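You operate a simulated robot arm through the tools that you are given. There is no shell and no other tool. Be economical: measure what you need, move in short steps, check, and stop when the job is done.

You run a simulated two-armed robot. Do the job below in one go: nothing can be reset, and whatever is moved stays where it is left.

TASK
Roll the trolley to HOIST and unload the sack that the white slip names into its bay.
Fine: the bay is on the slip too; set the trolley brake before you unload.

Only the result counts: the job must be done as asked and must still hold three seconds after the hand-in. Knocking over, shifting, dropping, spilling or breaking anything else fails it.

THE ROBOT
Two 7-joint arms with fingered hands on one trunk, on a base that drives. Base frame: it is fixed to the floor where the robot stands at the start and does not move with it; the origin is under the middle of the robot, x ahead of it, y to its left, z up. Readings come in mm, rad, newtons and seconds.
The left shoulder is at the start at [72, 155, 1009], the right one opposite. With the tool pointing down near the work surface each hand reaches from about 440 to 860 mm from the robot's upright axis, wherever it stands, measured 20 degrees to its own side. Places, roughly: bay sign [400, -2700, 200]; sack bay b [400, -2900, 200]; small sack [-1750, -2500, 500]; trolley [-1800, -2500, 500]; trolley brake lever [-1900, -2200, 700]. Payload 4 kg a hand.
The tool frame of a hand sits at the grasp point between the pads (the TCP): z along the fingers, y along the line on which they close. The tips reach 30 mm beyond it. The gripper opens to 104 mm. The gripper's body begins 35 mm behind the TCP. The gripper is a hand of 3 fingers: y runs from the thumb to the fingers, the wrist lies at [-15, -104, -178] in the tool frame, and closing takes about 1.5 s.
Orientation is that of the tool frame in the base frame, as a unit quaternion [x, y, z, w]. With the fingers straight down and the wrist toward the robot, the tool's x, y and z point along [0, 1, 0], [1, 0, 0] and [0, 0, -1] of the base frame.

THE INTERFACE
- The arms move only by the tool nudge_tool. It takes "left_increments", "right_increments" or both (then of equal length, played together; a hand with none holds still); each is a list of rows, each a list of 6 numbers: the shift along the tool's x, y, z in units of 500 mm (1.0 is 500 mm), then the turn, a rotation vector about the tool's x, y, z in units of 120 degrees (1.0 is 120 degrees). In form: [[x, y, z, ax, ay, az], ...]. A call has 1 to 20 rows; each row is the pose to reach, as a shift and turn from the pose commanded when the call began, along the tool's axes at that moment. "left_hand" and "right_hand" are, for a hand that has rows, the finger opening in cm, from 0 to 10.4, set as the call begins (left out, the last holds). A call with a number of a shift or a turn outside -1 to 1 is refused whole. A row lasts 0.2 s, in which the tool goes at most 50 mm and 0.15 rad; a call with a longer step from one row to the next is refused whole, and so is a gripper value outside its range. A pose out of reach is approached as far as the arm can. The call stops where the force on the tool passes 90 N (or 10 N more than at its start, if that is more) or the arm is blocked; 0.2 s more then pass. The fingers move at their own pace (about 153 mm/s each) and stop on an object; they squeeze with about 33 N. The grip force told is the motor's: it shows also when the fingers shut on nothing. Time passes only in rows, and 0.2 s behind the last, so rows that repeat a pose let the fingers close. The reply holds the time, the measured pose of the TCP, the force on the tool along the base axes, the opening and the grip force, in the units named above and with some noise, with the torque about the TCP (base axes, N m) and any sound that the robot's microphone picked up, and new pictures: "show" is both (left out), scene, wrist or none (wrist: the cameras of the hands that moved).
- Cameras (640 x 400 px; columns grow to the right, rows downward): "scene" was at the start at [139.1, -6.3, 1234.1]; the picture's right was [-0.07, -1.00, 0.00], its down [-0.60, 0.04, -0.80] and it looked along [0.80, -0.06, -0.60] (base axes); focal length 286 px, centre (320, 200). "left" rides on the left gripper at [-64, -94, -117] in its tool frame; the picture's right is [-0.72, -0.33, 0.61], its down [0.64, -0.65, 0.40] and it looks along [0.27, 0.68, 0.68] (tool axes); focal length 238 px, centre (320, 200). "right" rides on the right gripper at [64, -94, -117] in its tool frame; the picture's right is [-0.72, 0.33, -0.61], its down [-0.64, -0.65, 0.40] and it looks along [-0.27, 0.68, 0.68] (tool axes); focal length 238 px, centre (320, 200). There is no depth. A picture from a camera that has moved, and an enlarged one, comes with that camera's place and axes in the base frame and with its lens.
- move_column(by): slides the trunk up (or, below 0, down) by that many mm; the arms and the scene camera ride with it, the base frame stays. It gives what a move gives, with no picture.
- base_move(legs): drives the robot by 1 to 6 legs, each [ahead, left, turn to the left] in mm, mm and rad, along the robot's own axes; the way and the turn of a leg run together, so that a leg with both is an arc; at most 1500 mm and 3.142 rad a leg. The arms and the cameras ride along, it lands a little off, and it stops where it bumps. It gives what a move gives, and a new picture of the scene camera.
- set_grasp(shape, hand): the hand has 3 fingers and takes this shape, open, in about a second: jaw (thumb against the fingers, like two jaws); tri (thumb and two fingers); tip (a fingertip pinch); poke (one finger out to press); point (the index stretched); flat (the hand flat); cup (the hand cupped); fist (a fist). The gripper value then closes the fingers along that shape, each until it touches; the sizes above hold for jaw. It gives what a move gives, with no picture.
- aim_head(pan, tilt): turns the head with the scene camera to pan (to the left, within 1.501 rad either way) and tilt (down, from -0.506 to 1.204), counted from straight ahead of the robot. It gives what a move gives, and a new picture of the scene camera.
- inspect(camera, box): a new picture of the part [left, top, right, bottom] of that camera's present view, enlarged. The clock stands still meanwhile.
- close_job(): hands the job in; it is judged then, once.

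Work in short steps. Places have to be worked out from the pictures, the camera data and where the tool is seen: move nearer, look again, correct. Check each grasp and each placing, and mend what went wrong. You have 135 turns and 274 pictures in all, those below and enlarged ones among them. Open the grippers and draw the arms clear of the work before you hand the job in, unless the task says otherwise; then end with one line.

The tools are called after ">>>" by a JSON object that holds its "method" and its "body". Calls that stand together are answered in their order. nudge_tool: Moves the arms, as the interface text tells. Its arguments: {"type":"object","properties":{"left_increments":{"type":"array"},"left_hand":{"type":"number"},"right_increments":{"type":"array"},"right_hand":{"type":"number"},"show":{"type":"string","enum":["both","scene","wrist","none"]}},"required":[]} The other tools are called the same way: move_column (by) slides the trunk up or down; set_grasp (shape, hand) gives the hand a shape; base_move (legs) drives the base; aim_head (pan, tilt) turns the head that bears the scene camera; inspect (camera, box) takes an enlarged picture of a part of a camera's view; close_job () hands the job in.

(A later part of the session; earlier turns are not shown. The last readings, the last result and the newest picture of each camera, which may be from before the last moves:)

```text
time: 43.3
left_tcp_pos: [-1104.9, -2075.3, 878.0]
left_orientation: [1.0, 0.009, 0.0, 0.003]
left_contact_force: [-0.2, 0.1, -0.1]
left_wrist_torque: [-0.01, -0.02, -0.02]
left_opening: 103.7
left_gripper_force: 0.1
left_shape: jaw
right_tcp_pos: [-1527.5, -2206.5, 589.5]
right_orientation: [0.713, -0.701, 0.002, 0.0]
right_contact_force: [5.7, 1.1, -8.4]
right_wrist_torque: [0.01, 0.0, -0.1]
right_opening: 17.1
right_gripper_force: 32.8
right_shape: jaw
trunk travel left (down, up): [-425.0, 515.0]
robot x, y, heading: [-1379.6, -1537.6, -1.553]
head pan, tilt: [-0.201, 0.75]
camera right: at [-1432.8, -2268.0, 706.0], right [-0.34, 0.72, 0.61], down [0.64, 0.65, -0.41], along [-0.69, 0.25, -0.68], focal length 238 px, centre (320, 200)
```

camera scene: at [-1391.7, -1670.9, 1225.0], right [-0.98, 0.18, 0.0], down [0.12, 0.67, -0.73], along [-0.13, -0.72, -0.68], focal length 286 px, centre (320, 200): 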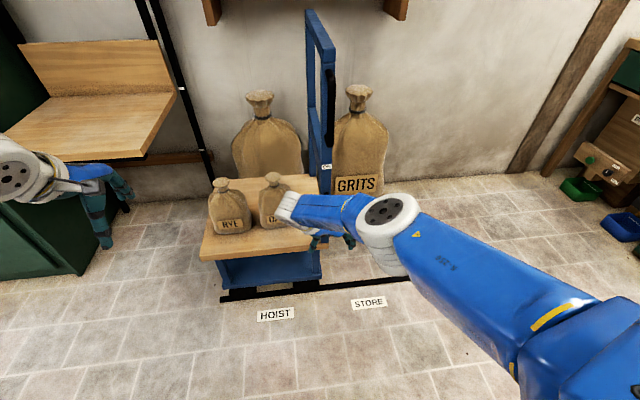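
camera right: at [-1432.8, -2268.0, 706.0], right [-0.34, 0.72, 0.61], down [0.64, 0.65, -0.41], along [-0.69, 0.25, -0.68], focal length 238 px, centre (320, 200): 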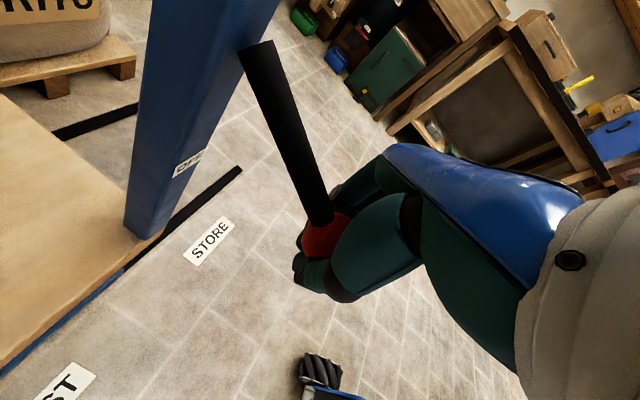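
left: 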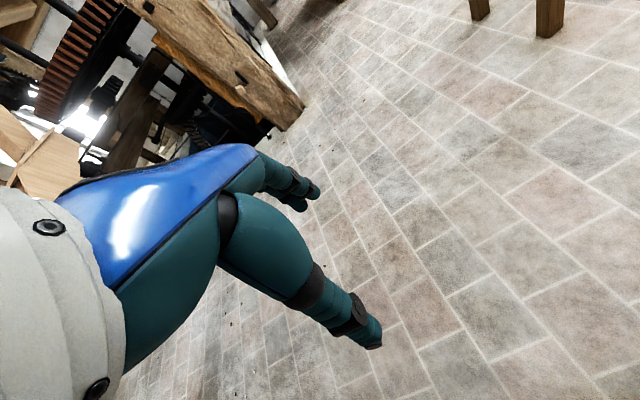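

Gripped as before. I nudge 8 mm in +x to centre on HOIST, then swing the lever up to ON.

>>> {"method": "nudge_tool", "body": {"right_increments": [[0, -0.016, 0, 0, 0, 0], [0, -0.016, 0, 0, 0, 0], [-0.032, -0.016, -0.04, 0, 0, 0], [-0.05, -0.016, -0.088, 0, 0, 0], [-0.056, -0.016, -0.13, 0, 0, 0], [-0.056, -0.016, -0.17, 0, 0, 0], [-0.052, -0.016, -0.21, 0, 0, 0], [-0.04, -0.016, -0.244, 0, 0, 0]]}}

```text
time: 45.1
left_tcp_pos: [-1107.8, -2075.7, 878.7]
left_orientation: [1.0, 0.009, 0.001, 0.003]
left_contact_force: [0.6, -0.2, -0.1]
left_wrist_torque: [0.02, -0.02, 0.01]
left_opening: 103.6
left_gripper_force: 0.0
left_shape: jaw
right_tcp_pos: [-1521.8, -2183.1, 708.8]
right_orientation: [0.713, -0.701, 0.0, -0.001]
right_contact_force: [-3.6, 8.9, -10.4]
right_wrist_torque: [0.17, 0.0, -0.13]
right_opening: 11.7
right_gripper_force: 32.8
right_shape: jaw
trunk travel left (down, up): [-425.0, 515.0]
robot x, y, heading: [-1377.1, -1535.0, -1.551]
head pan, tilt: [-0.201, 0.75]
camera scene: at [-1393.6, -1671.0, 1224.7], right [-0.98, 0.18, 0.0], down [0.12, 0.67, -0.73], along [-0.13, -0.72, -0.68], focal length 286 px, centre (320, 200)
camera right: at [-1427.6, -2246.0, 826.2], right [-0.34, 0.71, 0.61], down [0.64, 0.65, -0.4], along [-0.69, 0.26, -0.68], focal length 238 px, centre (320, 200)
```

scene: 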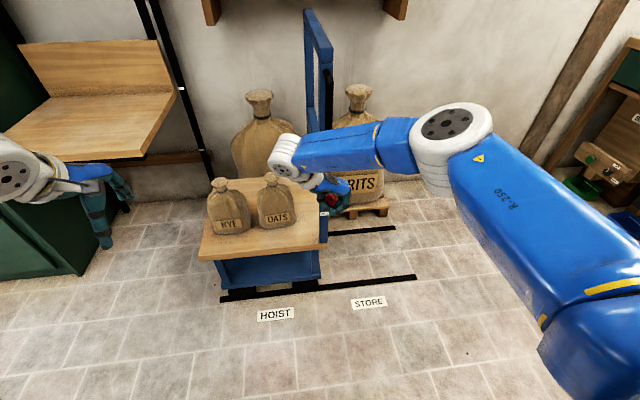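
right: 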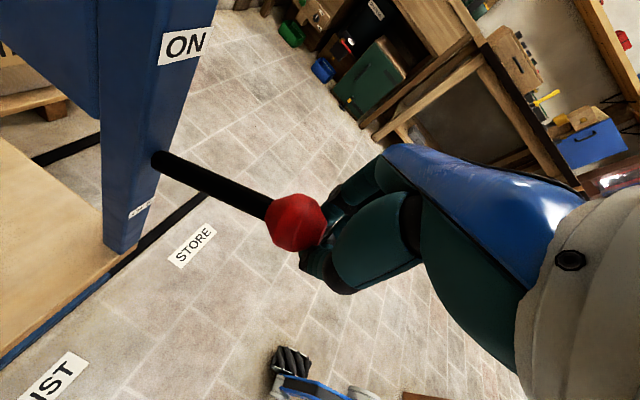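

The lever is up and the knob is near its ON height. I press on a little further to find the upper stop.

>>> {"method": "nudge_tool", "body": {"right_increments": [[0.01, 0, -0.015, 0, 0, 0], [0.025, 0, -0.03, 0, 0, 0], [0.04, 0, -0.045, 0, 0, 0]]}}

```text
time: 45.8
left_tcp_pos: [-1106.8, -2073.5, 881.9]
left_orientation: [1.0, 0.009, 0.001, 0.006]
left_contact_force: [0.3, 0.4, 0.1]
left_wrist_torque: [0.0, 0.02, 0.01]
left_opening: 103.8
left_gripper_force: 0.2
left_shape: jaw
right_tcp_pos: [-1521.4, -2183.5, 716.2]
right_orientation: [0.712, -0.702, -0.016, -0.019]
right_contact_force: [-6.6, 12.4, -12.6]
right_wrist_torque: [0.24, 0.09, -0.13]
right_opening: 10.8
right_gripper_force: 33.0
right_shape: jaw
trunk travel left (down, up): [-425.0, 515.0]
robot x, y, heading: [-1378.6, -1535.3, -1.556]
head pan, tilt: [-0.201, 0.75]
stopped in row 3 (right hand): the force on the tool passed its limit at 97 N (the readings are from after the stop); the commanded pose is now the measured one
camera scene: at [-1393.5, -1670.2, 1225.5], right [-0.98, 0.18, 0.0], down [0.12, 0.67, -0.73], along [-0.13, -0.72, -0.68], focal length 286 px, centre (320, 200)
camera right: at [-1426.7, -2251.4, 830.2], right [-0.34, 0.68, 0.65], down [0.64, 0.67, -0.37], along [-0.69, 0.29, -0.67], focal length 238 px, centre (320, 200)
```

scene: 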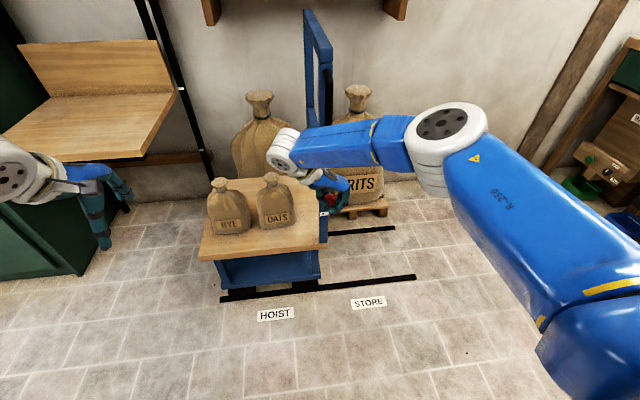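
right: 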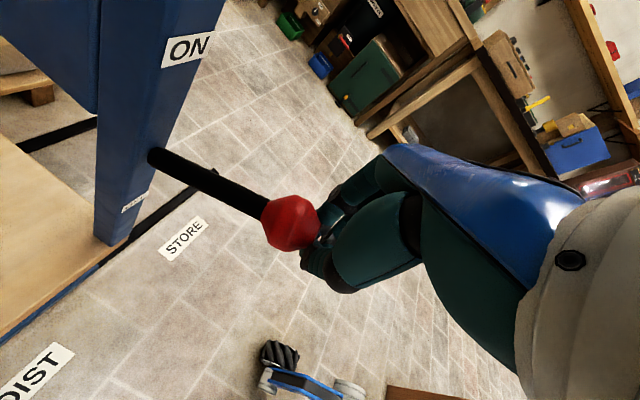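

Upper stop hit (97 N): brake ON. I open the hand, back off towards the robot and up, and check the lever.

>>> {"method": "nudge_tool", "body": {"right_increments": [[0, 0, 0, 0, 0, 0], [0, 0, 0, 0, 0, 0], [0, 0, 0, 0, 0, 0], [-0.03, 0, -0.02, 0, 0, 0], [-0.06, 0, -0.08, 0, 0, 0], [-0.1, 0, -0.16, 0, 0, 0], [-0.14, 0, -0.24, 0, 0, 0], [-0.18, 0, -0.32, 0, 0, 0], [-0.22, 0, -0.36, 0, 0, 0], [-0.25, 0, -0.4, 0, 0, 0]], "right_hand": 10.4}}

```text
time: 48.0
left_tcp_pos: [-1105.3, -2072.1, 881.2]
left_orientation: [1.0, 0.008, 0.001, 0.005]
left_contact_force: [-0.3, -0.2, -0.1]
left_wrist_torque: [-0.03, -0.01, -0.02]
left_opening: 103.9
left_gripper_force: 0.0
left_shape: jaw
right_tcp_pos: [-1523.2, -2064.8, 920.9]
right_orientation: [0.713, -0.701, -0.012, -0.016]
right_contact_force: [0.6, -0.1, -1.1]
right_wrist_torque: [0.01, -0.02, -0.01]
right_opening: 103.6
right_gripper_force: 0.0
right_shape: jaw
trunk travel left (down, up): [-425.0, 515.0]
robot x, y, heading: [-1382.2, -1535.4, -1.551]
head pan, tilt: [-0.201, 0.75]
camera scene: at [-1392.2, -1668.5, 1225.1], right [-0.98, 0.18, 0.0], down [0.12, 0.67, -0.73], along [-0.13, -0.72, -0.68], focal length 286 px, centre (320, 200)
camera right: at [-1428.3, -2132.2, 1036.2], right [-0.34, 0.69, 0.64], down [0.64, 0.67, -0.37], along [-0.68, 0.28, -0.67], focal length 238 px, centre (320, 200)
```

scene: 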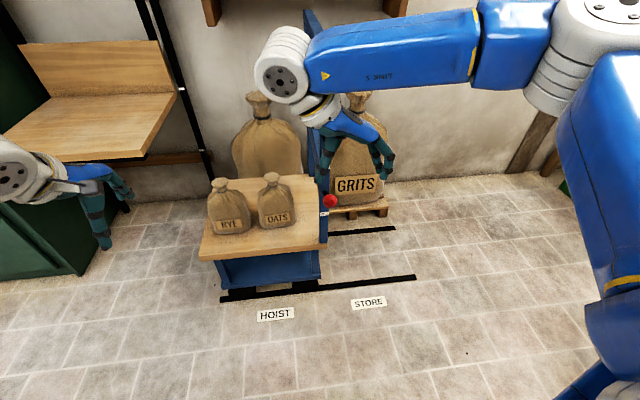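
right: 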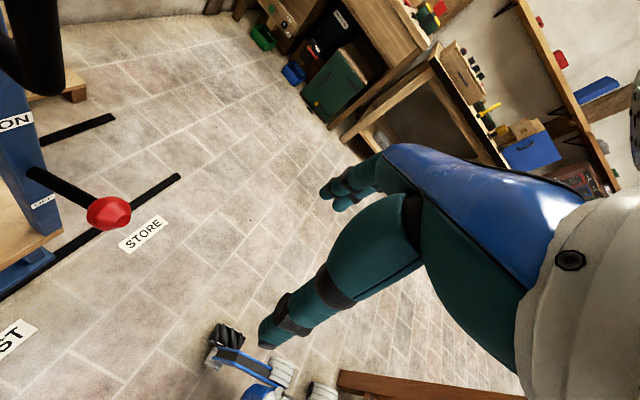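

The knob is at ON height again, at x≈-1514 (rolled ≈ 420 mm). I zoom to verify lever and HOIST alignment.

>>> {"method": "inspect", "body": {"camera": "scene", "box": [190, 160, 430, 330]}}

```text
2.35 times, centred on (310, 245) of scene
camera zoom: at [-1392.2, -1668.5, 1225.1], right [-0.98, 0.18, 0.0], down [0.12, 0.67, -0.73], along [-0.13, -0.72, -0.68], focal length 673 px, centre (344, 94)
```

zoom: 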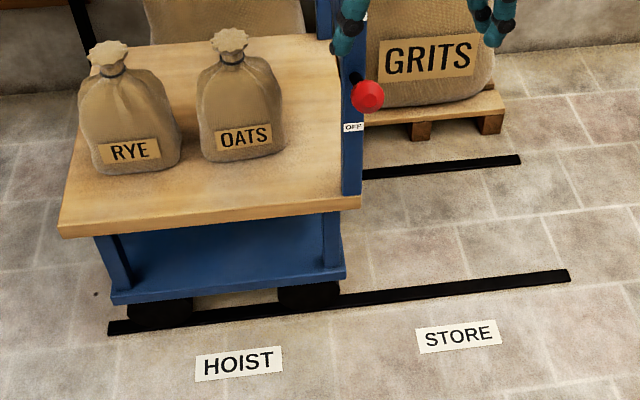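

Trolley is centred at HOIST with the brake up at ON. The OATS sack stands at about (-1362, -2520), knot at z≈555. The bay is under a shelf, so I'll grip the sack's neck from the front with a horizontal hand: I pitch the right hand by 90° about its y and pull the left arm back.

>>> {"method": "nudge_tool", "body": {"right_increments": [[0.01, -0.017, 0, 0, 0.0625, 0], [0.02, -0.033, 0, 0, 0.125, 0], [0.03, -0.05, 0, 0, 0.1875, 0], [0.04, -0.067, 0, 0, 0.25, 0], [0.05, -0.083, 0, 0, 0.3125, 0], [0.06, -0.1, 0, 0, 0.375, 0], [0.07, -0.117, 0, 0, 0.4375, 0], [0.08, -0.133, 0, 0, 0.5, 0], [0.09, -0.15, 0, 0, 0.5625, 0], [0.1, -0.167, 0, 0, 0.625, 0], [0.11, -0.183, 0, 0, 0.6875, 0], [0.12, -0.2, 0, 0, 0.75, 0], [0.12, -0.2, 0, 0, 0.75, 0]], "left_increments": [[0, -0.025, 0, 0, 0, 0], [0, -0.05, 0, 0, 0, 0], [0, -0.075, 0, 0, 0, 0], [0, -0.1, 0, 0, 0, 0], [0, -0.125, 0, 0, 0, 0], [0, -0.15, 0, 0, 0, 0], [0, -0.175, 0, 0, 0, 0], [0, -0.2, 0, 0, 0, 0], [0, -0.225, 0, 0, 0, 0], [0, -0.25, 0, 0, 0, 0], [0, -0.25, 0, 0, 0, 0], [0, -0.25, 0, 0, 0, 0], [0, -0.25, 0, 0, 0, 0]]}}

```text
time: 50.8
left_tcp_pos: [-1106.7, -1958.3, 878.8]
left_orientation: [1.0, 0.008, 0.0, 0.004]
left_contact_force: [-0.9, -0.5, 0.2]
left_wrist_torque: [0.01, -0.02, 0.04]
left_opening: 103.7
left_gripper_force: 0.0
left_shape: jaw
left hand out of reach, approached as far as the arm can: row 10, 11, 12, 13
right_tcp_pos: [-1421.2, -2127.3, 922.6]
right_orientation: [0.511, -0.507, 0.497, 0.484]
right_contact_force: [0.5, -0.1, 0.4]
right_wrist_torque: [0.0, -0.02, 0.0]
right_opening: 103.4
right_gripper_force: 0.1
right_shape: jaw
trunk travel left (down, up): [-425.0, 515.0]
robot x, y, heading: [-1378.2, -1536.9, -1.551]
head pan, tilt: [-0.201, 0.75]
camera scene: at [-1391.4, -1669.3, 1225.1], right [-0.98, 0.18, 0.0], down [0.12, 0.67, -0.73], along [-0.13, -0.72, -0.68], focal length 286 px, centre (320, 200)
camera right: at [-1329.9, -2012.1, 992.3], right [-0.33, 0.63, -0.7], down [0.66, -0.37, -0.65], along [-0.67, -0.68, -0.3], focal length 238 px, centre (320, 200)
camera left: at [-1171.4, -1865.8, 993.8], right [-0.72, 0.31, -0.62], down [0.63, 0.66, -0.41], along [0.28, -0.68, -0.67], focal length 238 px, centre (320, 200)
```

scene: 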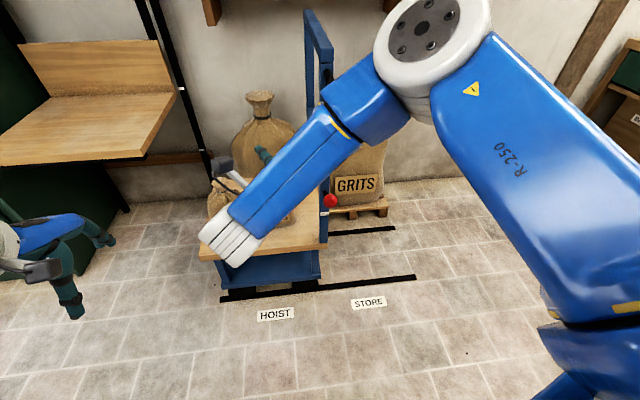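
right: 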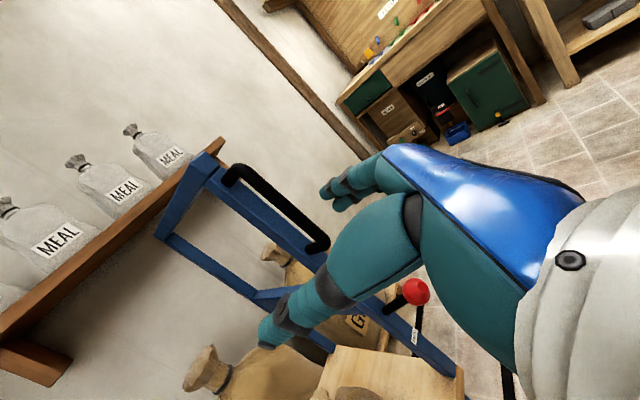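
left: 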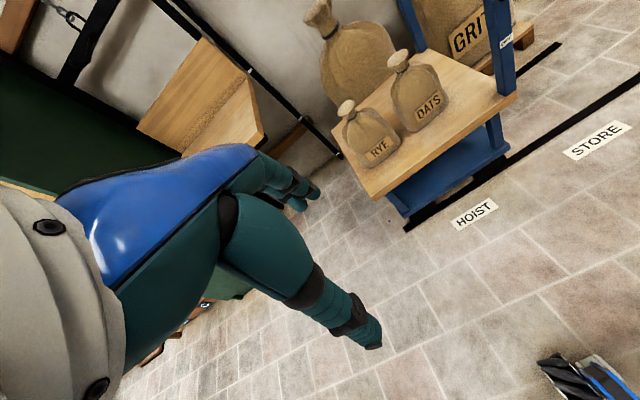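

The left camera helps: deck top is at z≈420, OATS knot top at (-1367, -2452, 616), its neck band at z≈577. I move the base nearer and to the left so that the right arm faces the sack.

>>> {"method": "base_move", "body": {"legs": [[0, 180, -0.018], [230, 0, 0]]}}

>>> {"method": "aim_head", "body": {"pan": -0.1, "tilt": 0.9}}

```text
time: 53.7
left_tcp_pos: [-933.3, -2194.5, 879.3]
left_orientation: [1.0, 0.003, 0.001, 0.004]
left_contact_force: [0.3, -0.4, -0.7]
left_wrist_torque: [0.03, -0.06, 0.0]
left_opening: 104.0
left_gripper_force: 0.0
left_shape: jaw
right_tcp_pos: [-1249.3, -2358.8, 924.1]
right_orientation: [-0.51, 0.511, -0.494, -0.486]
right_contact_force: [0.2, 0.0, 0.1]
right_wrist_torque: [-0.01, -0.01, -0.01]
right_opening: 104.0
right_gripper_force: 0.0
right_shape: jaw
trunk travel left (down, up): [-425.0, 515.0]
robot x, y, heading: [-1198.5, -1768.6, -1.565]
head pan, tilt: [-0.201, 0.75]
camera scene: at [-1215.6, -1902.1, 1225.1], right [-0.98, 0.19, 0.0], down [0.13, 0.67, -0.73], along [-0.14, -0.72, -0.68], focal length 286 px, centre (320, 200)
```

scene: 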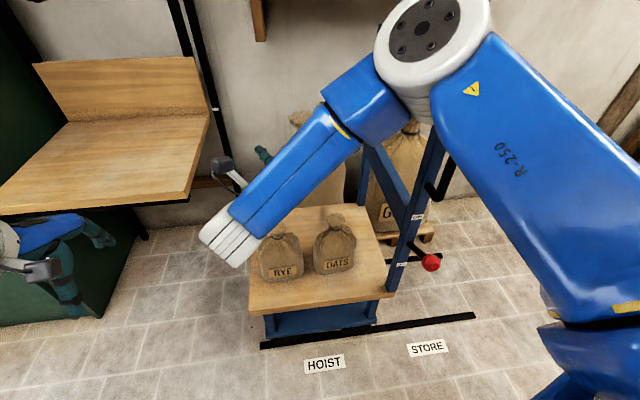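

```text
time: 54.4
left_tcp_pos: [-932.4, -2194.3, 880.8]
left_orientation: [1.0, 0.002, 0.001, 0.004]
left_contact_force: [0.0, -0.5, -0.2]
left_wrist_torque: [0.02, 0.03, -0.02]
left_opening: 103.7
left_gripper_force: 0.1
left_shape: jaw
right_tcp_pos: [-1251.3, -2358.4, 923.6]
right_orientation: [-0.51, 0.51, -0.494, -0.487]
right_contact_force: [0.5, 0.5, -0.2]
right_wrist_torque: [-0.04, 0.0, -0.01]
right_opening: 103.8
right_gripper_force: 0.0
right_shape: jaw
trunk travel left (down, up): [-425.0, 515.0]
robot x, y, heading: [-1198.5, -1767.5, -1.565]
head pan, tilt: [-0.099, 0.901]
camera scene: at [-1205.1, -1896.3, 1213.2], right [-1.0, 0.09, 0.0], down [0.07, 0.78, -0.62], along [-0.06, -0.62, -0.78], focal length 286 px, centre (320, 200)
```

scene: 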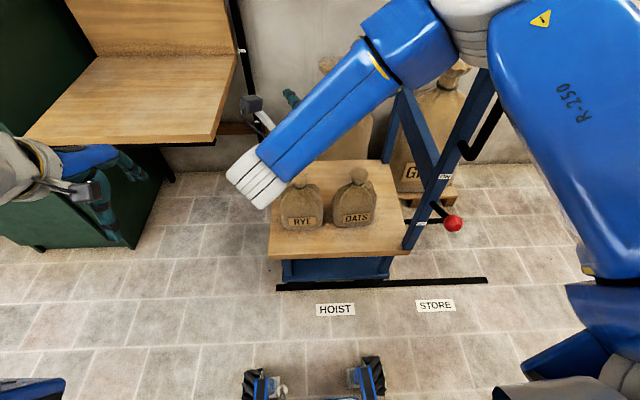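

The elbow sits near the trolley frame, so I shift the base 150 mm further left first.

>>> {"method": "base_move", "body": {"legs": [[-60, 150, 0]]}}

```text
time: 55.8
left_tcp_pos: [-783.6, -2134.9, 881.2]
left_orientation: [1.0, 0.003, 0.003, 0.005]
left_contact_force: [0.0, -0.1, -0.6]
left_wrist_torque: [-0.01, 0.01, 0.0]
left_opening: 103.6
left_gripper_force: 0.1
left_shape: jaw
right_tcp_pos: [-1100.2, -2300.5, 923.8]
right_orientation: [-0.509, 0.51, -0.495, -0.485]
right_contact_force: [-0.5, -0.7, 0.6]
right_wrist_torque: [-0.01, -0.01, -0.05]
right_opening: 103.5
right_gripper_force: 0.0
right_shape: jaw
trunk travel left (down, up): [-425.0, 515.0]
robot x, y, heading: [-1049.9, -1708.5, -1.56]
head pan, tilt: [-0.099, 0.901]
camera scene: at [-1058.8, -1837.5, 1213.1], right [-1.0, 0.09, 0.0], down [0.07, 0.78, -0.62], along [-0.05, -0.62, -0.79], focal length 286 px, centre (320, 200)
```

scene: 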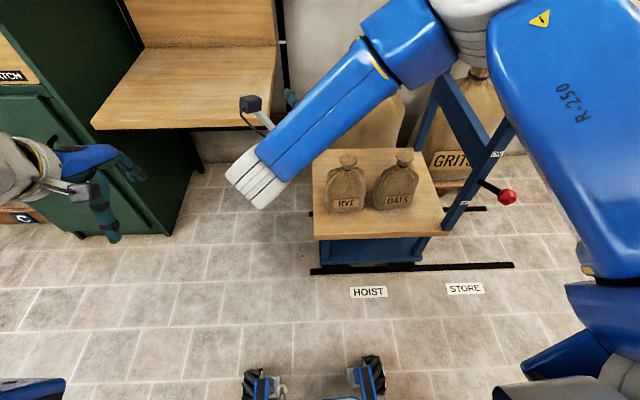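

Now there is room. I bring the hand in front of OATS: to about (-1366, -2270, 700), fixing the 2° tilt.

>>> {"method": "nudge_tool", "body": {"right_increments": [[-0.045, 0.053, -0.006, 0, 0.002, 0], [-0.09, 0.106, -0.012, 0, 0.004, 0], [-0.134, 0.16, -0.018, 0, 0.006, 0], [-0.179, 0.213, -0.024, 0, 0.008, 0], [-0.224, 0.266, -0.03, 0, 0.01, 0], [-0.269, 0.319, -0.036, 0, 0.012, 0], [-0.314, 0.372, -0.042, 0, 0.014, 0], [-0.358, 0.426, -0.048, 0, 0.016, 0], [-0.403, 0.479, -0.054, 0, 0.018, 0], [-0.448, 0.532, -0.06, 0, 0.0186, 0], [-0.448, 0.532, -0.06, 0, 0.0186, 0]]}}

```text
time: 58.2
left_tcp_pos: [-781.9, -2133.6, 881.5]
left_orientation: [1.0, 0.004, 0.001, 0.005]
left_contact_force: [-0.3, 0.7, 0.5]
left_wrist_torque: [-0.01, 0.02, -0.01]
left_opening: 103.8
left_gripper_force: 0.1
left_shape: jaw
right_tcp_pos: [-1362.9, -2262.8, 699.7]
right_orientation: [0.5, -0.499, 0.504, 0.497]
right_contact_force: [-0.2, 0.1, 0.0]
right_wrist_torque: [-0.03, 0.04, 0.01]
right_opening: 103.9
right_gripper_force: 0.1
right_shape: jaw
trunk travel left (down, up): [-425.0, 515.0]
robot x, y, heading: [-1047.8, -1710.8, -1.561]
head pan, tilt: [-0.099, 0.901]
camera scene: at [-1055.5, -1837.3, 1213.2], right [-1.0, 0.09, 0.0], down [0.07, 0.78, -0.62], along [-0.06, -0.62, -0.78], focal length 286 px, centre (320, 200)
camera right: at [-1270.4, -2145.1, 764.4], right [-0.33, 0.61, -0.72], down [0.66, -0.4, -0.64], along [-0.68, -0.68, -0.27], focal length 238 px, centre (320, 200)
```

scene: 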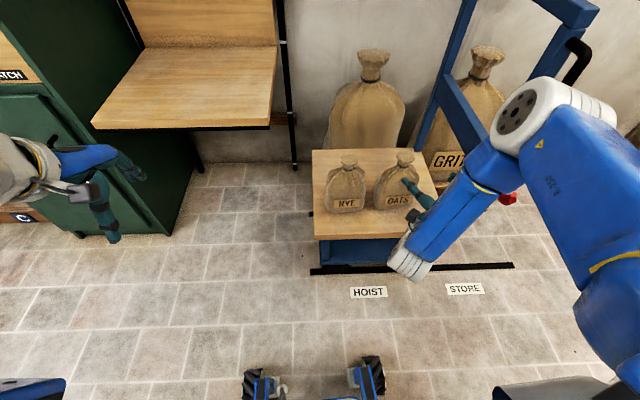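
right: 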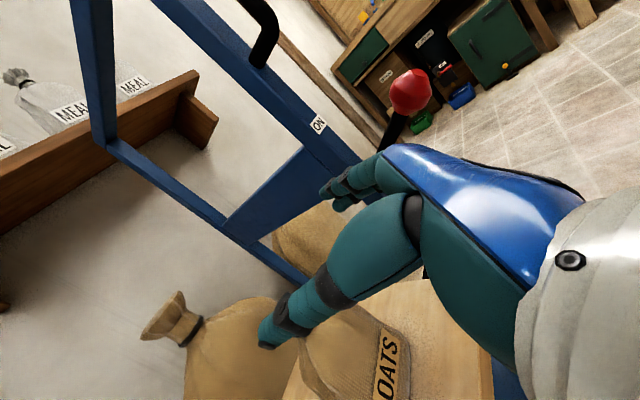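

Forearm and elbow are near the lever side; I shift the base 80 mm left while then compensating with the arm as I lower to neck height.

>>> {"method": "base_move", "body": {"legs": [[0, 90, 0]]}}

>>> {"method": "nudge_tool", "body": {"right_increments": [[-0.03, 0.023, 0, 0, 0, 0], [-0.06, 0.046, 0, 0, 0, 0], [-0.09, 0.07, 0, 0, 0, 0], [-0.12, 0.093, 0, 0, 0, 0], [-0.15, 0.116, 0, 0, 0, 0], [-0.18, 0.139, 0, 0, 0, 0], [-0.21, 0.163, 0, 0, 0, 0], [-0.236, 0.186, 0, 0, 0, 0], [-0.236, 0.186, 0, 0, 0, 0]]}}

```text
time: 59.3
left_tcp_pos: [-707.8, -2132.4, 884.6]
left_orientation: [1.0, 0.002, 0.009, 0.005]
left_contact_force: [0.0, -0.3, 0.2]
left_wrist_torque: [0.01, -0.04, 0.0]
left_opening: 103.6
left_gripper_force: 0.1
left_shape: jaw
right_tcp_pos: [-1286.4, -2261.2, 695.5]
right_orientation: [0.495, -0.504, 0.507, 0.494]
right_contact_force: [-1.5, -0.4, -0.4]
right_wrist_torque: [0.01, 0.05, 0.02]
right_opening: 103.7
right_gripper_force: 0.0
right_shape: jaw
trunk travel left (down, up): [-425.0, 515.0]
robot x, y, heading: [-962.6, -1710.1, -1.562]
head pan, tilt: [-0.099, 0.901]
camera scene: at [-987.3, -1836.7, 1212.9], right [-1.0, 0.09, -0.02], down [0.08, 0.78, -0.62], along [-0.04, -0.62, -0.79], focal length 286 px, centre (320, 200)
```

scene: 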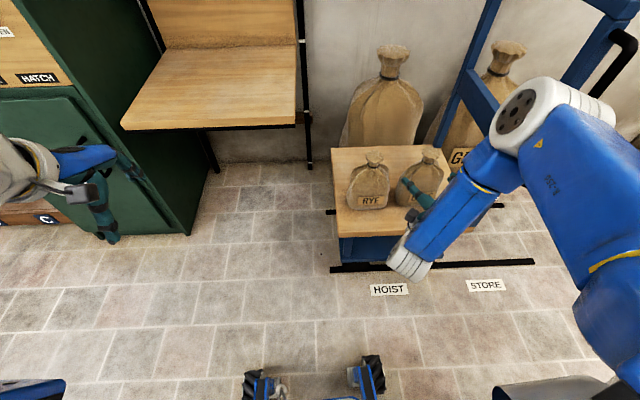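

```text
time: 61.3
left_tcp_pos: [-695.2, -2131.0, 882.0]
left_orientation: [1.0, 0.003, 0.002, 0.006]
left_contact_force: [-0.1, 0.4, -0.3]
left_wrist_torque: [-0.02, 0.0, 0.0]
left_opening: 103.9
left_gripper_force: 0.1
left_shape: jaw
right_tcp_pos: [-1336.9, -2274.2, 575.3]
right_orientation: [-0.49, 0.51, -0.494, -0.505]
right_contact_force: [-0.6, 0.6, 0.6]
right_wrist_torque: [0.01, 0.0, -0.02]
right_opening: 103.8
right_gripper_force: 0.1
right_shape: jaw
right hand out of reach, approached as far as the arm can: row 3, 4, 5, 6, 7, 8, 9
trunk travel left (down, up): [-425.0, 515.0]
robot x, y, heading: [-957.8, -1708.2, -1.564]
head pan, tilt: [-0.099, 0.901]
camera scene: at [-968.9, -1836.5, 1213.2], right [-1.0, 0.09, 0.0], down [0.07, 0.78, -0.62], along [-0.06, -0.62, -0.79], focal length 286 px, centre (320, 200)
camera right: at [-1239.2, -2160.8, 639.7], right [-0.3, 0.62, -0.72], down [0.64, -0.43, -0.64], along [-0.7, -0.66, -0.27], focal length 238 px, centre (320, 200)
```

scene: 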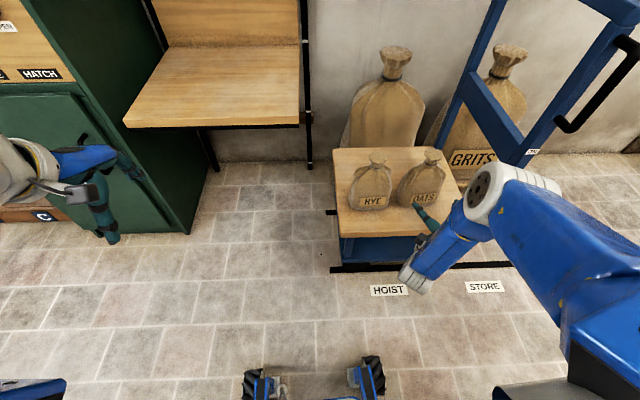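
right: 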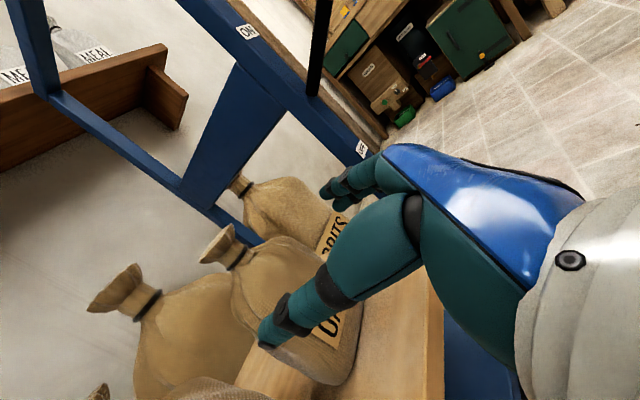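

The pose is at a limit of the arm. I back off 100 mm, lower the trunk 200 mm and raise the hand relative to it for a better posture.

>>> {"method": "base_move", "body": {"legs": [[-120, 0, 0]]}}

>>> {"method": "nudge_tool", "body": {"right_increments": [[0.06, 0, 0, 0, 0, 0], [0.12, 0, 0, 0, 0, 0], [0.18, 0, 0, 0, 0, 0], [0.24, 0, 0, 0, 0, 0], [0.3, 0, 0, 0, 0, 0], [0.36, 0, 0, 0, 0, 0], [0.4, 0, 0, 0, 0, 0], [0.4, 0, 0, 0, 0, 0]], "show": "none"}}

>>> {"method": "move_column", "body": {"by": -200}}

>>> {"method": "aim_head", "body": {"pan": -0.3, "tilt": 0.75}}

```text
time: 62.5
left_tcp_pos: [-691.7, -2014.4, 882.1]
left_orientation: [1.0, 0.004, 0.0, 0.006]
left_contact_force: [0.6, 0.1, 0.2]
left_wrist_torque: [0.0, -0.01, -0.02]
left_opening: 103.8
left_gripper_force: 0.1
left_shape: jaw
right_tcp_pos: [-1334.4, -2158.9, 575.6]
right_orientation: [-0.491, 0.509, -0.495, -0.506]
right_contact_force: [-0.2, 0.7, 1.4]
right_wrist_torque: [0.0, 0.02, -0.02]
right_opening: 103.8
right_gripper_force: 0.0
right_shape: jaw
trunk travel left (down, up): [-425.0, 515.0]
robot x, y, heading: [-962.4, -1594.1, -1.562]
head pan, tilt: [-0.099, 0.901]
camera scene: at [-967.6, -1720.5, 1213.2], right [-1.0, 0.09, 0.0], down [0.07, 0.78, -0.62], along [-0.06, -0.62, -0.78], focal length 286 px, centre (320, 200)
```

scene: 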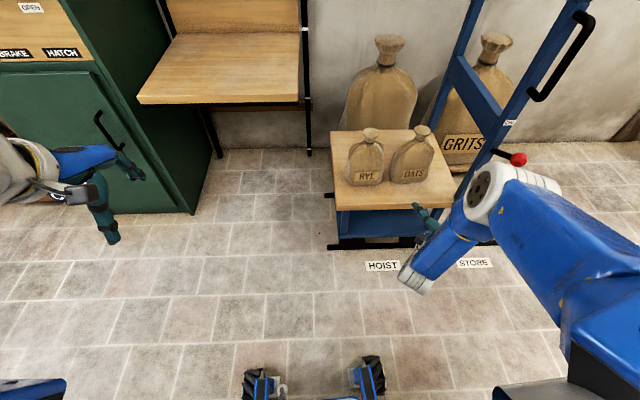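

```text
time: 64.3
left_tcp_pos: [-692.7, -2013.3, 881.7]
left_orientation: [1.0, 0.005, 0.0, 0.007]
left_contact_force: [-0.4, 0.3, -0.3]
left_wrist_torque: [0.01, 0.01, -0.04]
left_opening: 103.5
left_gripper_force: 0.0
left_shape: jaw
right_tcp_pos: [-1315.8, -2164.6, 774.1]
right_orientation: [-0.489, 0.511, -0.492, -0.508]
right_contact_force: [0.0, -0.4, -0.8]
right_wrist_torque: [0.01, -0.03, 0.02]
right_opening: 103.9
right_gripper_force: 0.1
right_shape: jaw
right hand out of reach, approached as far as the arm can: row 3, 4, 5, 6, 7, 8
trunk travel left (down, up): [-425.0, 515.0]
robot x, y, heading: [-965.7, -1591.8, -1.56]
head pan, tilt: [-0.099, 0.901]
```

```text
time: 66.5
left_tcp_pos: [-692.1, -2014.1, 682.0]
left_orientation: [1.0, 0.004, 0.0, 0.008]
left_contact_force: [0.8, 0.3, 0.0]
left_wrist_torque: [0.01, 0.01, 0.01]
left_opening: 103.5
left_gripper_force: 0.0
left_shape: jaw
right_tcp_pos: [-1315.7, -2164.6, 575.5]
right_orientation: [-0.487, 0.512, -0.493, -0.508]
right_contact_force: [-0.3, -0.1, -0.8]
right_wrist_torque: [0.0, -0.02, -0.01]
right_opening: 103.8
right_gripper_force: 0.1
right_shape: jaw
trunk travel left (down, up): [-225.0, 715.0]
robot x, y, heading: [-962.4, -1594.5, -1.565]
head pan, tilt: [-0.099, 0.901]
```

```text
time: 67.2
left_tcp_pos: [-693.6, -2013.2, 683.4]
left_orientation: [1.0, 0.004, 0.0, 0.007]
left_contact_force: [-0.3, 0.1, 0.3]
left_wrist_torque: [0.01, -0.01, 0.0]
left_opening: 103.6
left_gripper_force: 0.0
left_shape: jaw
right_tcp_pos: [-1315.2, -2163.7, 574.8]
right_orientation: [-0.487, 0.511, -0.493, -0.508]
right_contact_force: [-0.8, 0.2, -0.2]
right_wrist_torque: [-0.02, -0.01, 0.04]
right_opening: 103.7
right_gripper_force: 0.1
right_shape: jaw
trunk travel left (down, up): [-225.0, 715.0]
robot x, y, heading: [-962.2, -1595.4, -1.56]
head pan, tilt: [-0.3, 0.75]
camera scene: at [-984.8, -1724.6, 1025.0], right [-0.96, 0.28, 0.0], down [0.19, 0.66, -0.73], along [-0.21, -0.7, -0.68], focal length 286 px, centre (320, 200)
```

scene: 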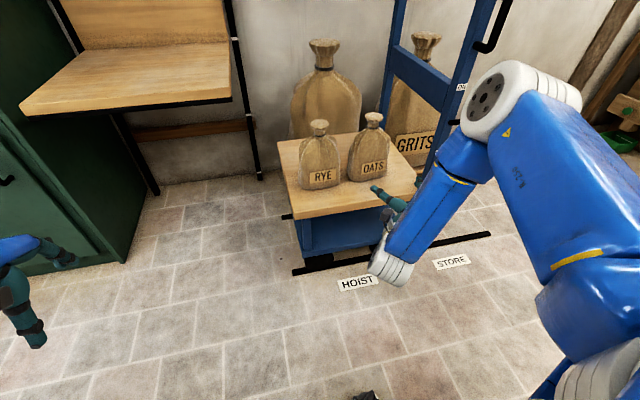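

The right elbow would crowd the trolley frame. The left arm suits better (its elbow points away from the frame): I turn the left hand horizontal (closing along x, pointing to -y) and retract the right one.

>>> {"method": "nudge_tool", "body": {"left_increments": [[-0.01, 0.013, -0.01, -0.0385, -0.0385, -0.0385], [-0.02, 0.026, -0.02, -0.077, -0.077, -0.077], [-0.03, 0.04, -0.03, -0.1155, -0.1155, -0.1155], [-0.04, 0.053, -0.04, -0.154, -0.154, -0.154], [-0.05, 0.066, -0.05, -0.1925, -0.1925, -0.1925], [-0.06, 0.08, -0.06, -0.231, -0.231, -0.231], [-0.07, 0.093, -0.07, -0.2695, -0.2695, -0.2695], [-0.08, 0.106, -0.08, -0.308, -0.308, -0.308], [-0.09, 0.12, -0.09, -0.3465, -0.3465, -0.3465], [-0.1, 0.133, -0.1, -0.385, -0.385, -0.385], [-0.11, 0.146, -0.11, -0.4235, -0.4235, -0.4235], [-0.12, 0.16, -0.12, -0.462, -0.462, -0.462], [-0.13, 0.173, -0.13, -0.5005, -0.5005, -0.5005], [-0.14, 0.186, -0.14, -0.539, -0.539, -0.539], [-0.14, 0.2, -0.14, -0.5774, -0.5774, -0.5774], [-0.14, 0.2, -0.14, -0.5774, -0.5774, -0.5774]], "right_increments": [[0, 0, -0.02, 0, 0, 0], [0, 0, -0.04, 0, 0, 0], [0, 0, -0.06, 0, 0, 0], [0, 0, -0.08, 0, 0, 0], [0, 0, -0.1, 0, 0, 0], [0, 0, -0.12, 0, 0, 0], [0, 0, -0.14, 0, 0, 0], [0, 0, -0.16, 0, 0, 0], [0, 0, -0.18, 0, 0, 0], [0, 0, -0.2, 0, 0, 0], [0, 0, -0.2, 0, 0, 0], [0, 0, -0.2, 0, 0, 0], [0, 0, -0.2, 0, 0, 0], [0, 0, -0.2, 0, 0, 0], [0, 0, -0.2, 0, 0, 0], [0, 0, -0.2, 0, 0, 0]], "show": "scene"}}

```text
time: 70.6
left_tcp_pos: [-742.3, -2114.1, 1037.8]
left_orientation: [0.511, 0.502, -0.48, 0.506]
left_contact_force: [-0.3, 1.0, -0.4]
left_wrist_torque: [0.01, 0.01, 0.01]
left_opening: 103.9
left_gripper_force: 0.1
left_shape: jaw
left hand out of reach, approached as far as the arm can: row 1, 2, 3, 4, 5, 6, 7, 8, 9, 10, 11, 12, 13, 14, 15, 16
right_tcp_pos: [-1302.7, -2107.4, 571.9]
right_orientation: [-0.487, 0.512, -0.492, -0.508]
right_contact_force: [0.1, 0.2, 0.0]
right_wrist_torque: [0.0, -0.02, -0.01]
right_opening: 103.8
right_gripper_force: 0.0
right_shape: jaw
right hand out of reach, approached as far as the arm can: row 3, 4, 5, 6, 7, 8, 9, 10, 11, 12, 13, 14, 15, 16
trunk travel left (down, up): [-225.0, 715.0]
robot x, y, heading: [-961.1, -1590.1, -1.558]
head pan, tilt: [-0.3, 0.75]
camera scene: at [-983.0, -1724.3, 1025.1], right [-0.96, 0.28, 0.0], down [0.19, 0.66, -0.73], along [-0.21, -0.7, -0.68], focal length 286 px, centre (320, 200)
```

scene: 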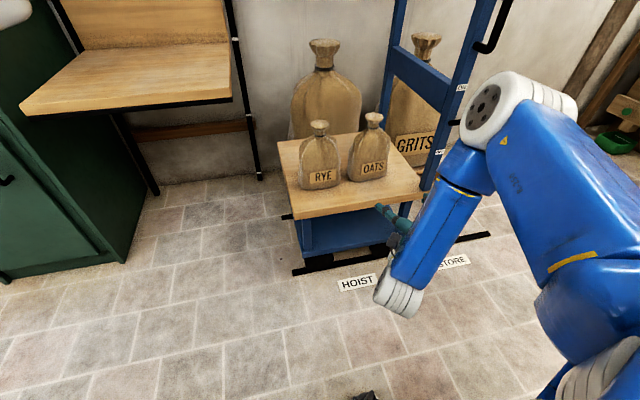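

The left hand is now horizontal but high (z=1038). I lower it along its x (which points down) and watch its reading.

>>> {"method": "nudge_tool", "body": {"left_increments": [[0.06, 0, 0, 0, 0, 0], [0.12, 0, 0, 0, 0, 0], [0.18, 0, 0, 0, 0, 0], [0.24, 0, 0, 0, 0, 0], [0.3, 0, 0, 0, 0, 0], [0.36, 0, 0, 0, 0, 0], [0.42, 0, 0, 0, 0, 0], [0.48, 0, 0, 0, 0, 0], [0.54, 0, 0, 0, 0, 0], [0.6, 0, 0, 0, 0, 0], [0.6, 0, 0, 0, 0, 0]], "show": "none"}}

>>> {"method": "aim_head", "body": {"pan": 0.2, "tilt": 0.7}}

```text
time: 73.0
left_tcp_pos: [-746.5, -2114.3, 1037.8]
left_orientation: [0.513, 0.501, -0.479, 0.507]
left_contact_force: [0.5, 0.8, 0.3]
left_wrist_torque: [-0.01, 0.02, 0.02]
left_opening: 103.6
left_gripper_force: 0.0
left_shape: jaw
left hand out of reach, approached as far as the arm can: row 1, 2, 3, 4, 5, 6, 7, 8, 9, 10, 11
right_tcp_pos: [-1304.9, -2107.1, 569.9]
right_orientation: [-0.487, 0.514, -0.491, -0.508]
right_contact_force: [-0.4, 0.1, -0.4]
right_wrist_torque: [0.04, -0.01, -0.02]
right_opening: 103.6
right_gripper_force: 0.2
right_shape: jaw
trunk travel left (down, up): [-225.0, 715.0]
robot x, y, heading: [-961.0, -1594.5, -1.559]
head pan, tilt: [-0.3, 0.75]
```

```text
time: 74.0
left_tcp_pos: [-747.0, -2114.8, 1038.0]
left_orientation: [0.513, 0.501, -0.479, 0.506]
left_contact_force: [-0.9, -0.1, 0.6]
left_wrist_torque: [0.0, 0.0, 0.01]
left_opening: 104.0
left_gripper_force: 0.0
left_shape: jaw
right_tcp_pos: [-1304.0, -2107.1, 571.2]
right_orientation: [-0.487, 0.513, -0.492, -0.508]
right_contact_force: [0.5, -0.3, -0.3]
right_wrist_torque: [0.01, -0.01, 0.01]
right_opening: 103.6
right_gripper_force: 0.0
right_shape: jaw
trunk travel left (down, up): [-225.0, 715.0]
robot x, y, heading: [-960.3, -1593.6, -1.556]
head pan, tilt: [0.201, 0.7]
camera scene: at [-944.1, -1728.4, 1029.3], right [-0.98, -0.21, 0.0], down [-0.14, 0.63, -0.76], along [0.16, -0.75, -0.65], focal length 286 px, centre (320, 200)
```

scene: 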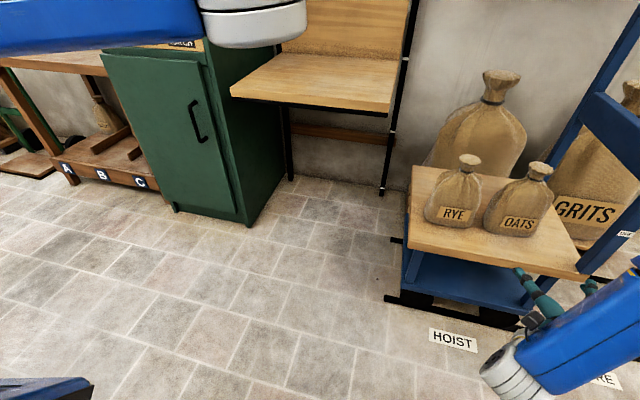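

The left arm seems folded too tightly for this posture. I extend it forward while commanding z≈720.

>>> {"method": "nudge_tool", "body": {"left_increments": [[-0.08, 0, 0.05, 0, 0, 0], [-0.16, 0, 0.1, 0, 0, 0], [-0.24, 0, 0.15, 0, 0, 0], [-0.32, 0, 0.2, 0, 0, 0], [-0.4, 0, 0.25, 0, 0, 0], [-0.48, 0, 0.3, 0, 0, 0], [-0.5, 0, 0.34, 0, 0, 0], [-0.5, 0, 0.34, 0, 0, 0]]}}

```text
time: 75.8
left_tcp_pos: [-650.6, -2225.5, 1137.6]
left_orientation: [0.513, 0.502, -0.479, 0.505]
left_contact_force: [0.0, -0.7, -1.0]
left_wrist_torque: [-0.05, 0.0, -0.02]
left_opening: 103.8
left_gripper_force: 0.0
left_shape: jaw
left hand out of reach, approached as far as the arm can: row 1, 2, 3, 4, 5, 6, 7, 8
right_tcp_pos: [-1303.4, -2108.9, 570.5]
right_orientation: [-0.488, 0.514, -0.49, -0.507]
right_contact_force: [0.2, -0.2, -0.4]
right_wrist_torque: [0.0, 0.0, -0.02]
right_opening: 103.8
right_gripper_force: 0.0
right_shape: jaw
trunk travel left (down, up): [-225.0, 715.0]
robot x, y, heading: [-962.5, -1593.5, -1.557]
head pan, tilt: [0.201, 0.7]
camera scene: at [-942.4, -1730.7, 1028.8], right [-0.98, -0.21, 0.0], down [-0.14, 0.63, -0.76], along [0.16, -0.74, -0.65], focal length 286 px, centre (320, 200)
camera left: at [-748.2, -2112.1, 1199.0], right [-0.34, -0.64, 0.69], down [-0.62, -0.39, -0.68], along [0.7, -0.66, -0.26], focal length 238 px, centre (320, 200)
```

scene: 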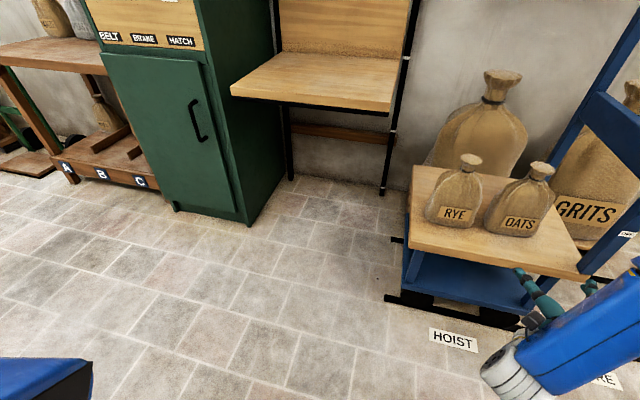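
left: 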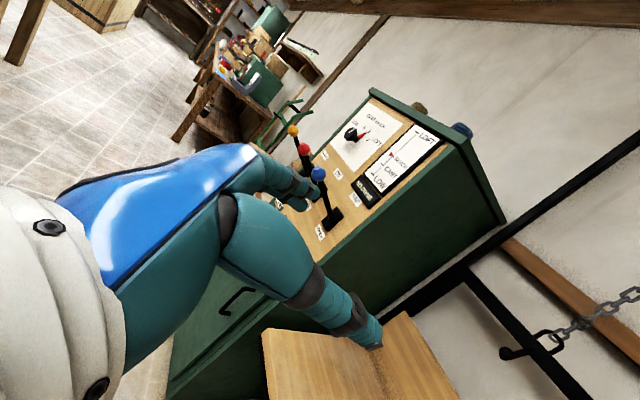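

The single combined turn wound the wrist to a limit. I undo it (back to fingers down), then will repeat it in two stages like the right hand did.

>>> {"method": "nudge_tool", "body": {"left_increments": [[0, -0.007, -0.02, 0.0385, 0.0385, 0.0385], [0, -0.014, -0.04, 0.077, 0.077, 0.077], [0, -0.02, -0.06, 0.1155, 0.1155, 0.1155], [0, -0.03, -0.08, 0.154, 0.154, 0.154], [0, -0.035, -0.1, 0.1925, 0.1925, 0.1925], [0, -0.04, -0.12, 0.231, 0.231, 0.231], [0, -0.05, -0.14, 0.2695, 0.2695, 0.2695], [0, -0.056, -0.16, 0.308, 0.308, 0.308], [0, -0.063, -0.18, 0.3465, 0.3465, 0.3465], [0, -0.07, -0.2, 0.385, 0.385, 0.385], [0, -0.077, -0.22, 0.4235, 0.4235, 0.4235], [0, -0.084, -0.24, 0.462, 0.462, 0.462], [0, -0.09, -0.26, 0.5005, 0.5005, 0.5005], [-0.02, -0.1, -0.28, 0.539, 0.539, 0.539], [-0.034, -0.106, -0.298, 0.5774, 0.5774, 0.5774], [-0.034, -0.106, -0.298, 0.5774, 0.5774, 0.5774]], "show": "wrist"}}

```text
time: 79.2
left_tcp_pos: [-694.6, -2032.9, 1133.9]
left_orientation: [1.0, 0.006, 0.02, -0.016]
left_contact_force: [0.1, -0.9, -0.5]
left_wrist_torque: [0.04, 0.03, 0.01]
left_opening: 104.1
left_gripper_force: 0.1
left_shape: jaw
left hand out of reach, approached as far as the arm can: row 13, 14, 15, 16
right_tcp_pos: [-1305.6, -2107.6, 571.0]
right_orientation: [-0.486, 0.513, -0.491, -0.508]
right_contact_force: [-0.5, 0.0, -0.4]
right_wrist_torque: [0.0, -0.02, 0.0]
right_opening: 103.5
right_gripper_force: 0.1
right_shape: jaw
trunk travel left (down, up): [-225.0, 715.0]
robot x, y, heading: [-965.6, -1593.3, -1.554]
head pan, tilt: [0.201, 0.7]
camera left: at [-762.4, -1944.6, 1248.3], right [-0.7, 0.33, -0.63], down [0.65, 0.67, -0.36], along [0.31, -0.66, -0.69], focal length 238 px, centre (320, 200)
```

left: 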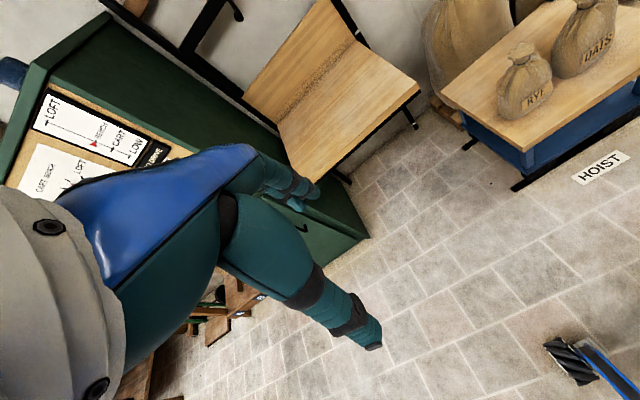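

The commanded pose follows the reached one. I now bring the left hand down to (-816, -2124, 720), fingers down.

>>> {"method": "nudge_tool", "body": {"left_increments": [[-0.02, 0.015, 0.069, 0, 0, 0], [-0.04, 0.03, 0.138, 0, 0, 0], [-0.06, 0.045, 0.207, 0, 0, 0], [-0.08, 0.06, 0.276, 0, 0, 0], [-0.1, 0.075, 0.345, 0, 0, 0], [-0.12, 0.09, 0.414, 0, 0, 0], [-0.14, 0.105, 0.483, 0, 0, 0], [-0.16, 0.12, 0.552, 0, 0, 0], [-0.18, 0.135, 0.621, 0, 0, 0], [-0.2, 0.15, 0.69, 0, 0, 0], [-0.22, 0.165, 0.759, 0, 0, 0], [-0.242, 0.182, 0.828, 0, 0, 0], [-0.242, 0.182, 0.828, 0, 0, 0]], "show": "scene"}}

```text
time: 82.0
left_tcp_pos: [-795.1, -2114.6, 717.1]
left_orientation: [1.0, 0.008, 0.02, -0.013]
left_contact_force: [0.0, 0.5, -0.2]
left_wrist_torque: [0.02, 0.0, 0.02]
left_opening: 103.7
left_gripper_force: 0.1
left_shape: jaw
right_tcp_pos: [-1305.9, -2107.6, 571.0]
right_orientation: [-0.487, 0.513, -0.492, -0.508]
right_contact_force: [-0.1, 0.5, 1.6]
right_wrist_torque: [-0.03, 0.0, -0.01]
right_opening: 103.8
right_gripper_force: 0.1
right_shape: jaw
trunk travel left (down, up): [-225.0, 715.0]
robot x, y, heading: [-963.3, -1594.3, -1.558]
head pan, tilt: [0.201, 0.7]
camera scene: at [-944.1, -1727.9, 1029.4], right [-0.98, -0.21, 0.0], down [-0.14, 0.63, -0.76], along [0.16, -0.75, -0.65], focal length 286 px, centre (320, 200)
```

scene: 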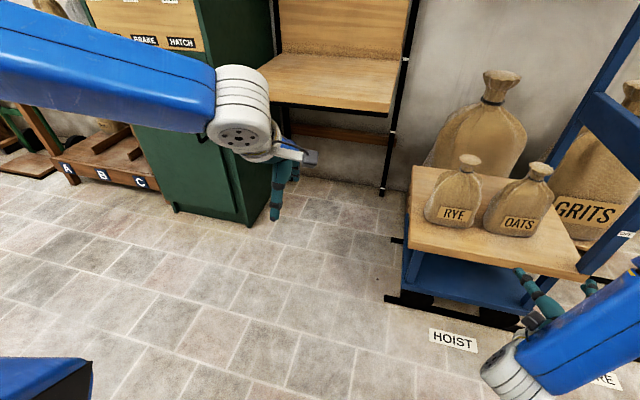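

Now stage one for the left hand: yaw −90° about its z.

>>> {"method": "nudge_tool", "body": {"left_increments": [[0, 0, 0, 0, 0, -0.0625], [0, 0, 0, 0, 0, -0.125], [0, 0, 0, 0, 0, -0.1875], [0, 0, 0, 0, 0, -0.25], [0, 0, 0, 0, 0, -0.3125], [0, 0, 0, 0, 0, -0.375], [0, 0, 0, 0, 0, -0.4375], [0, 0, 0, 0, 0, -0.5], [0, 0, 0, 0, 0, -0.5625], [0, 0, 0, 0, 0, -0.625], [0, 0, 0, 0, 0, -0.6875], [0, 0, 0, 0, 0, -0.75], [0, 0, 0, 0, 0, -0.75]], "show": "none"}}

```text
time: 84.8
left_tcp_pos: [-690.6, -2044.1, 739.5]
left_orientation: [0.702, 0.712, 0.022, 0.004]
left_contact_force: [-0.4, -0.6, -0.4]
left_wrist_torque: [-0.02, 0.0, 0.0]
left_opening: 104.2
left_gripper_force: 0.0
left_shape: jaw
left hand out of reach, approached as far as the arm can: row 2, 3, 4, 5, 6, 7, 8, 9, 10, 11, 12, 13
right_tcp_pos: [-1305.0, -2108.0, 570.8]
right_orientation: [-0.486, 0.514, -0.491, -0.508]
right_contact_force: [-0.1, -0.1, -0.6]
right_wrist_torque: [0.0, 0.0, 0.01]
right_opening: 103.5
right_gripper_force: 0.0
right_shape: jaw
trunk travel left (down, up): [-225.0, 715.0]
robot x, y, heading: [-960.1, -1592.8, -1.555]
head pan, tilt: [0.201, 0.7]
```

Yaw achieved, but the arm was too folded. I extend it to about (-760, -2200) and then pitch −90° about its y.

>>> {"method": "nudge_tool", "body": {"left_increments": [[-0.08, -0.03, 0, 0, 0, 0], [-0.16, -0.06, 0, 0, 0, 0], [-0.24, -0.1, 0, 0, 0, 0], [-0.3, -0.14, 0, 0, 0, 0], [-0.3, -0.14, 0, 0, -0.0625, 0], [-0.3, -0.14, 0, 0, -0.125, 0], [-0.3, -0.14, 0, 0, -0.1875, 0], [-0.3, -0.14, 0, 0, -0.25, 0], [-0.3, -0.14, 0, 0, -0.3125, 0], [-0.3, -0.14, 0, 0, -0.375, 0], [-0.3, -0.14, 0, 0, -0.4375, 0], [-0.3, -0.14, 0, 0, -0.5, 0], [-0.3, -0.14, 0, 0, -0.5625, 0], [-0.3, -0.14, 0, 0, -0.625, 0], [-0.3, -0.14, 0, 0, -0.6875, 0], [-0.3, -0.14, 0, 0, -0.75, 0], [-0.3, -0.14, 0, 0, -0.75, 0]], "show": "scene"}}

```text
time: 88.4
left_tcp_pos: [-706.3, -2208.2, 999.8]
left_orientation: [0.542, 0.506, -0.451, 0.496]
left_contact_force: [0.2, -0.2, -0.3]
left_wrist_torque: [-0.03, 0.0, 0.02]
left_opening: 104.1
left_gripper_force: 0.0
left_shape: jaw
left hand out of reach, approached as far as the arm can: row 1, 2, 3, 4, 5, 6, 7, 8, 9, 10, 11, 12, 13, 14, 15, 16, 17
right_tcp_pos: [-1304.9, -2107.6, 570.7]
right_orientation: [-0.487, 0.513, -0.491, -0.508]
right_contact_force: [-0.2, 0.6, 0.5]
right_wrist_torque: [-0.04, 0.01, 0.04]
right_opening: 103.6
right_gripper_force: 0.1
right_shape: jaw
trunk travel left (down, up): [-225.0, 715.0]
robot x, y, heading: [-959.9, -1592.1, -1.559]
head pan, tilt: [0.201, 0.7]
camera scene: at [-943.9, -1728.7, 1029.2], right [-0.98, -0.21, 0.0], down [-0.14, 0.63, -0.76], along [0.16, -0.75, -0.65], focal length 286 px, centre (320, 200)
```

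scene: 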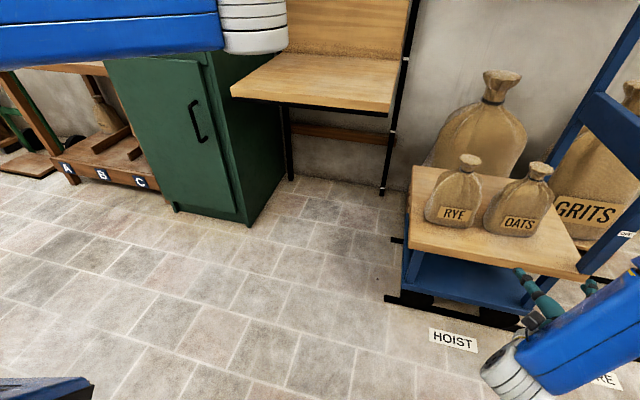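

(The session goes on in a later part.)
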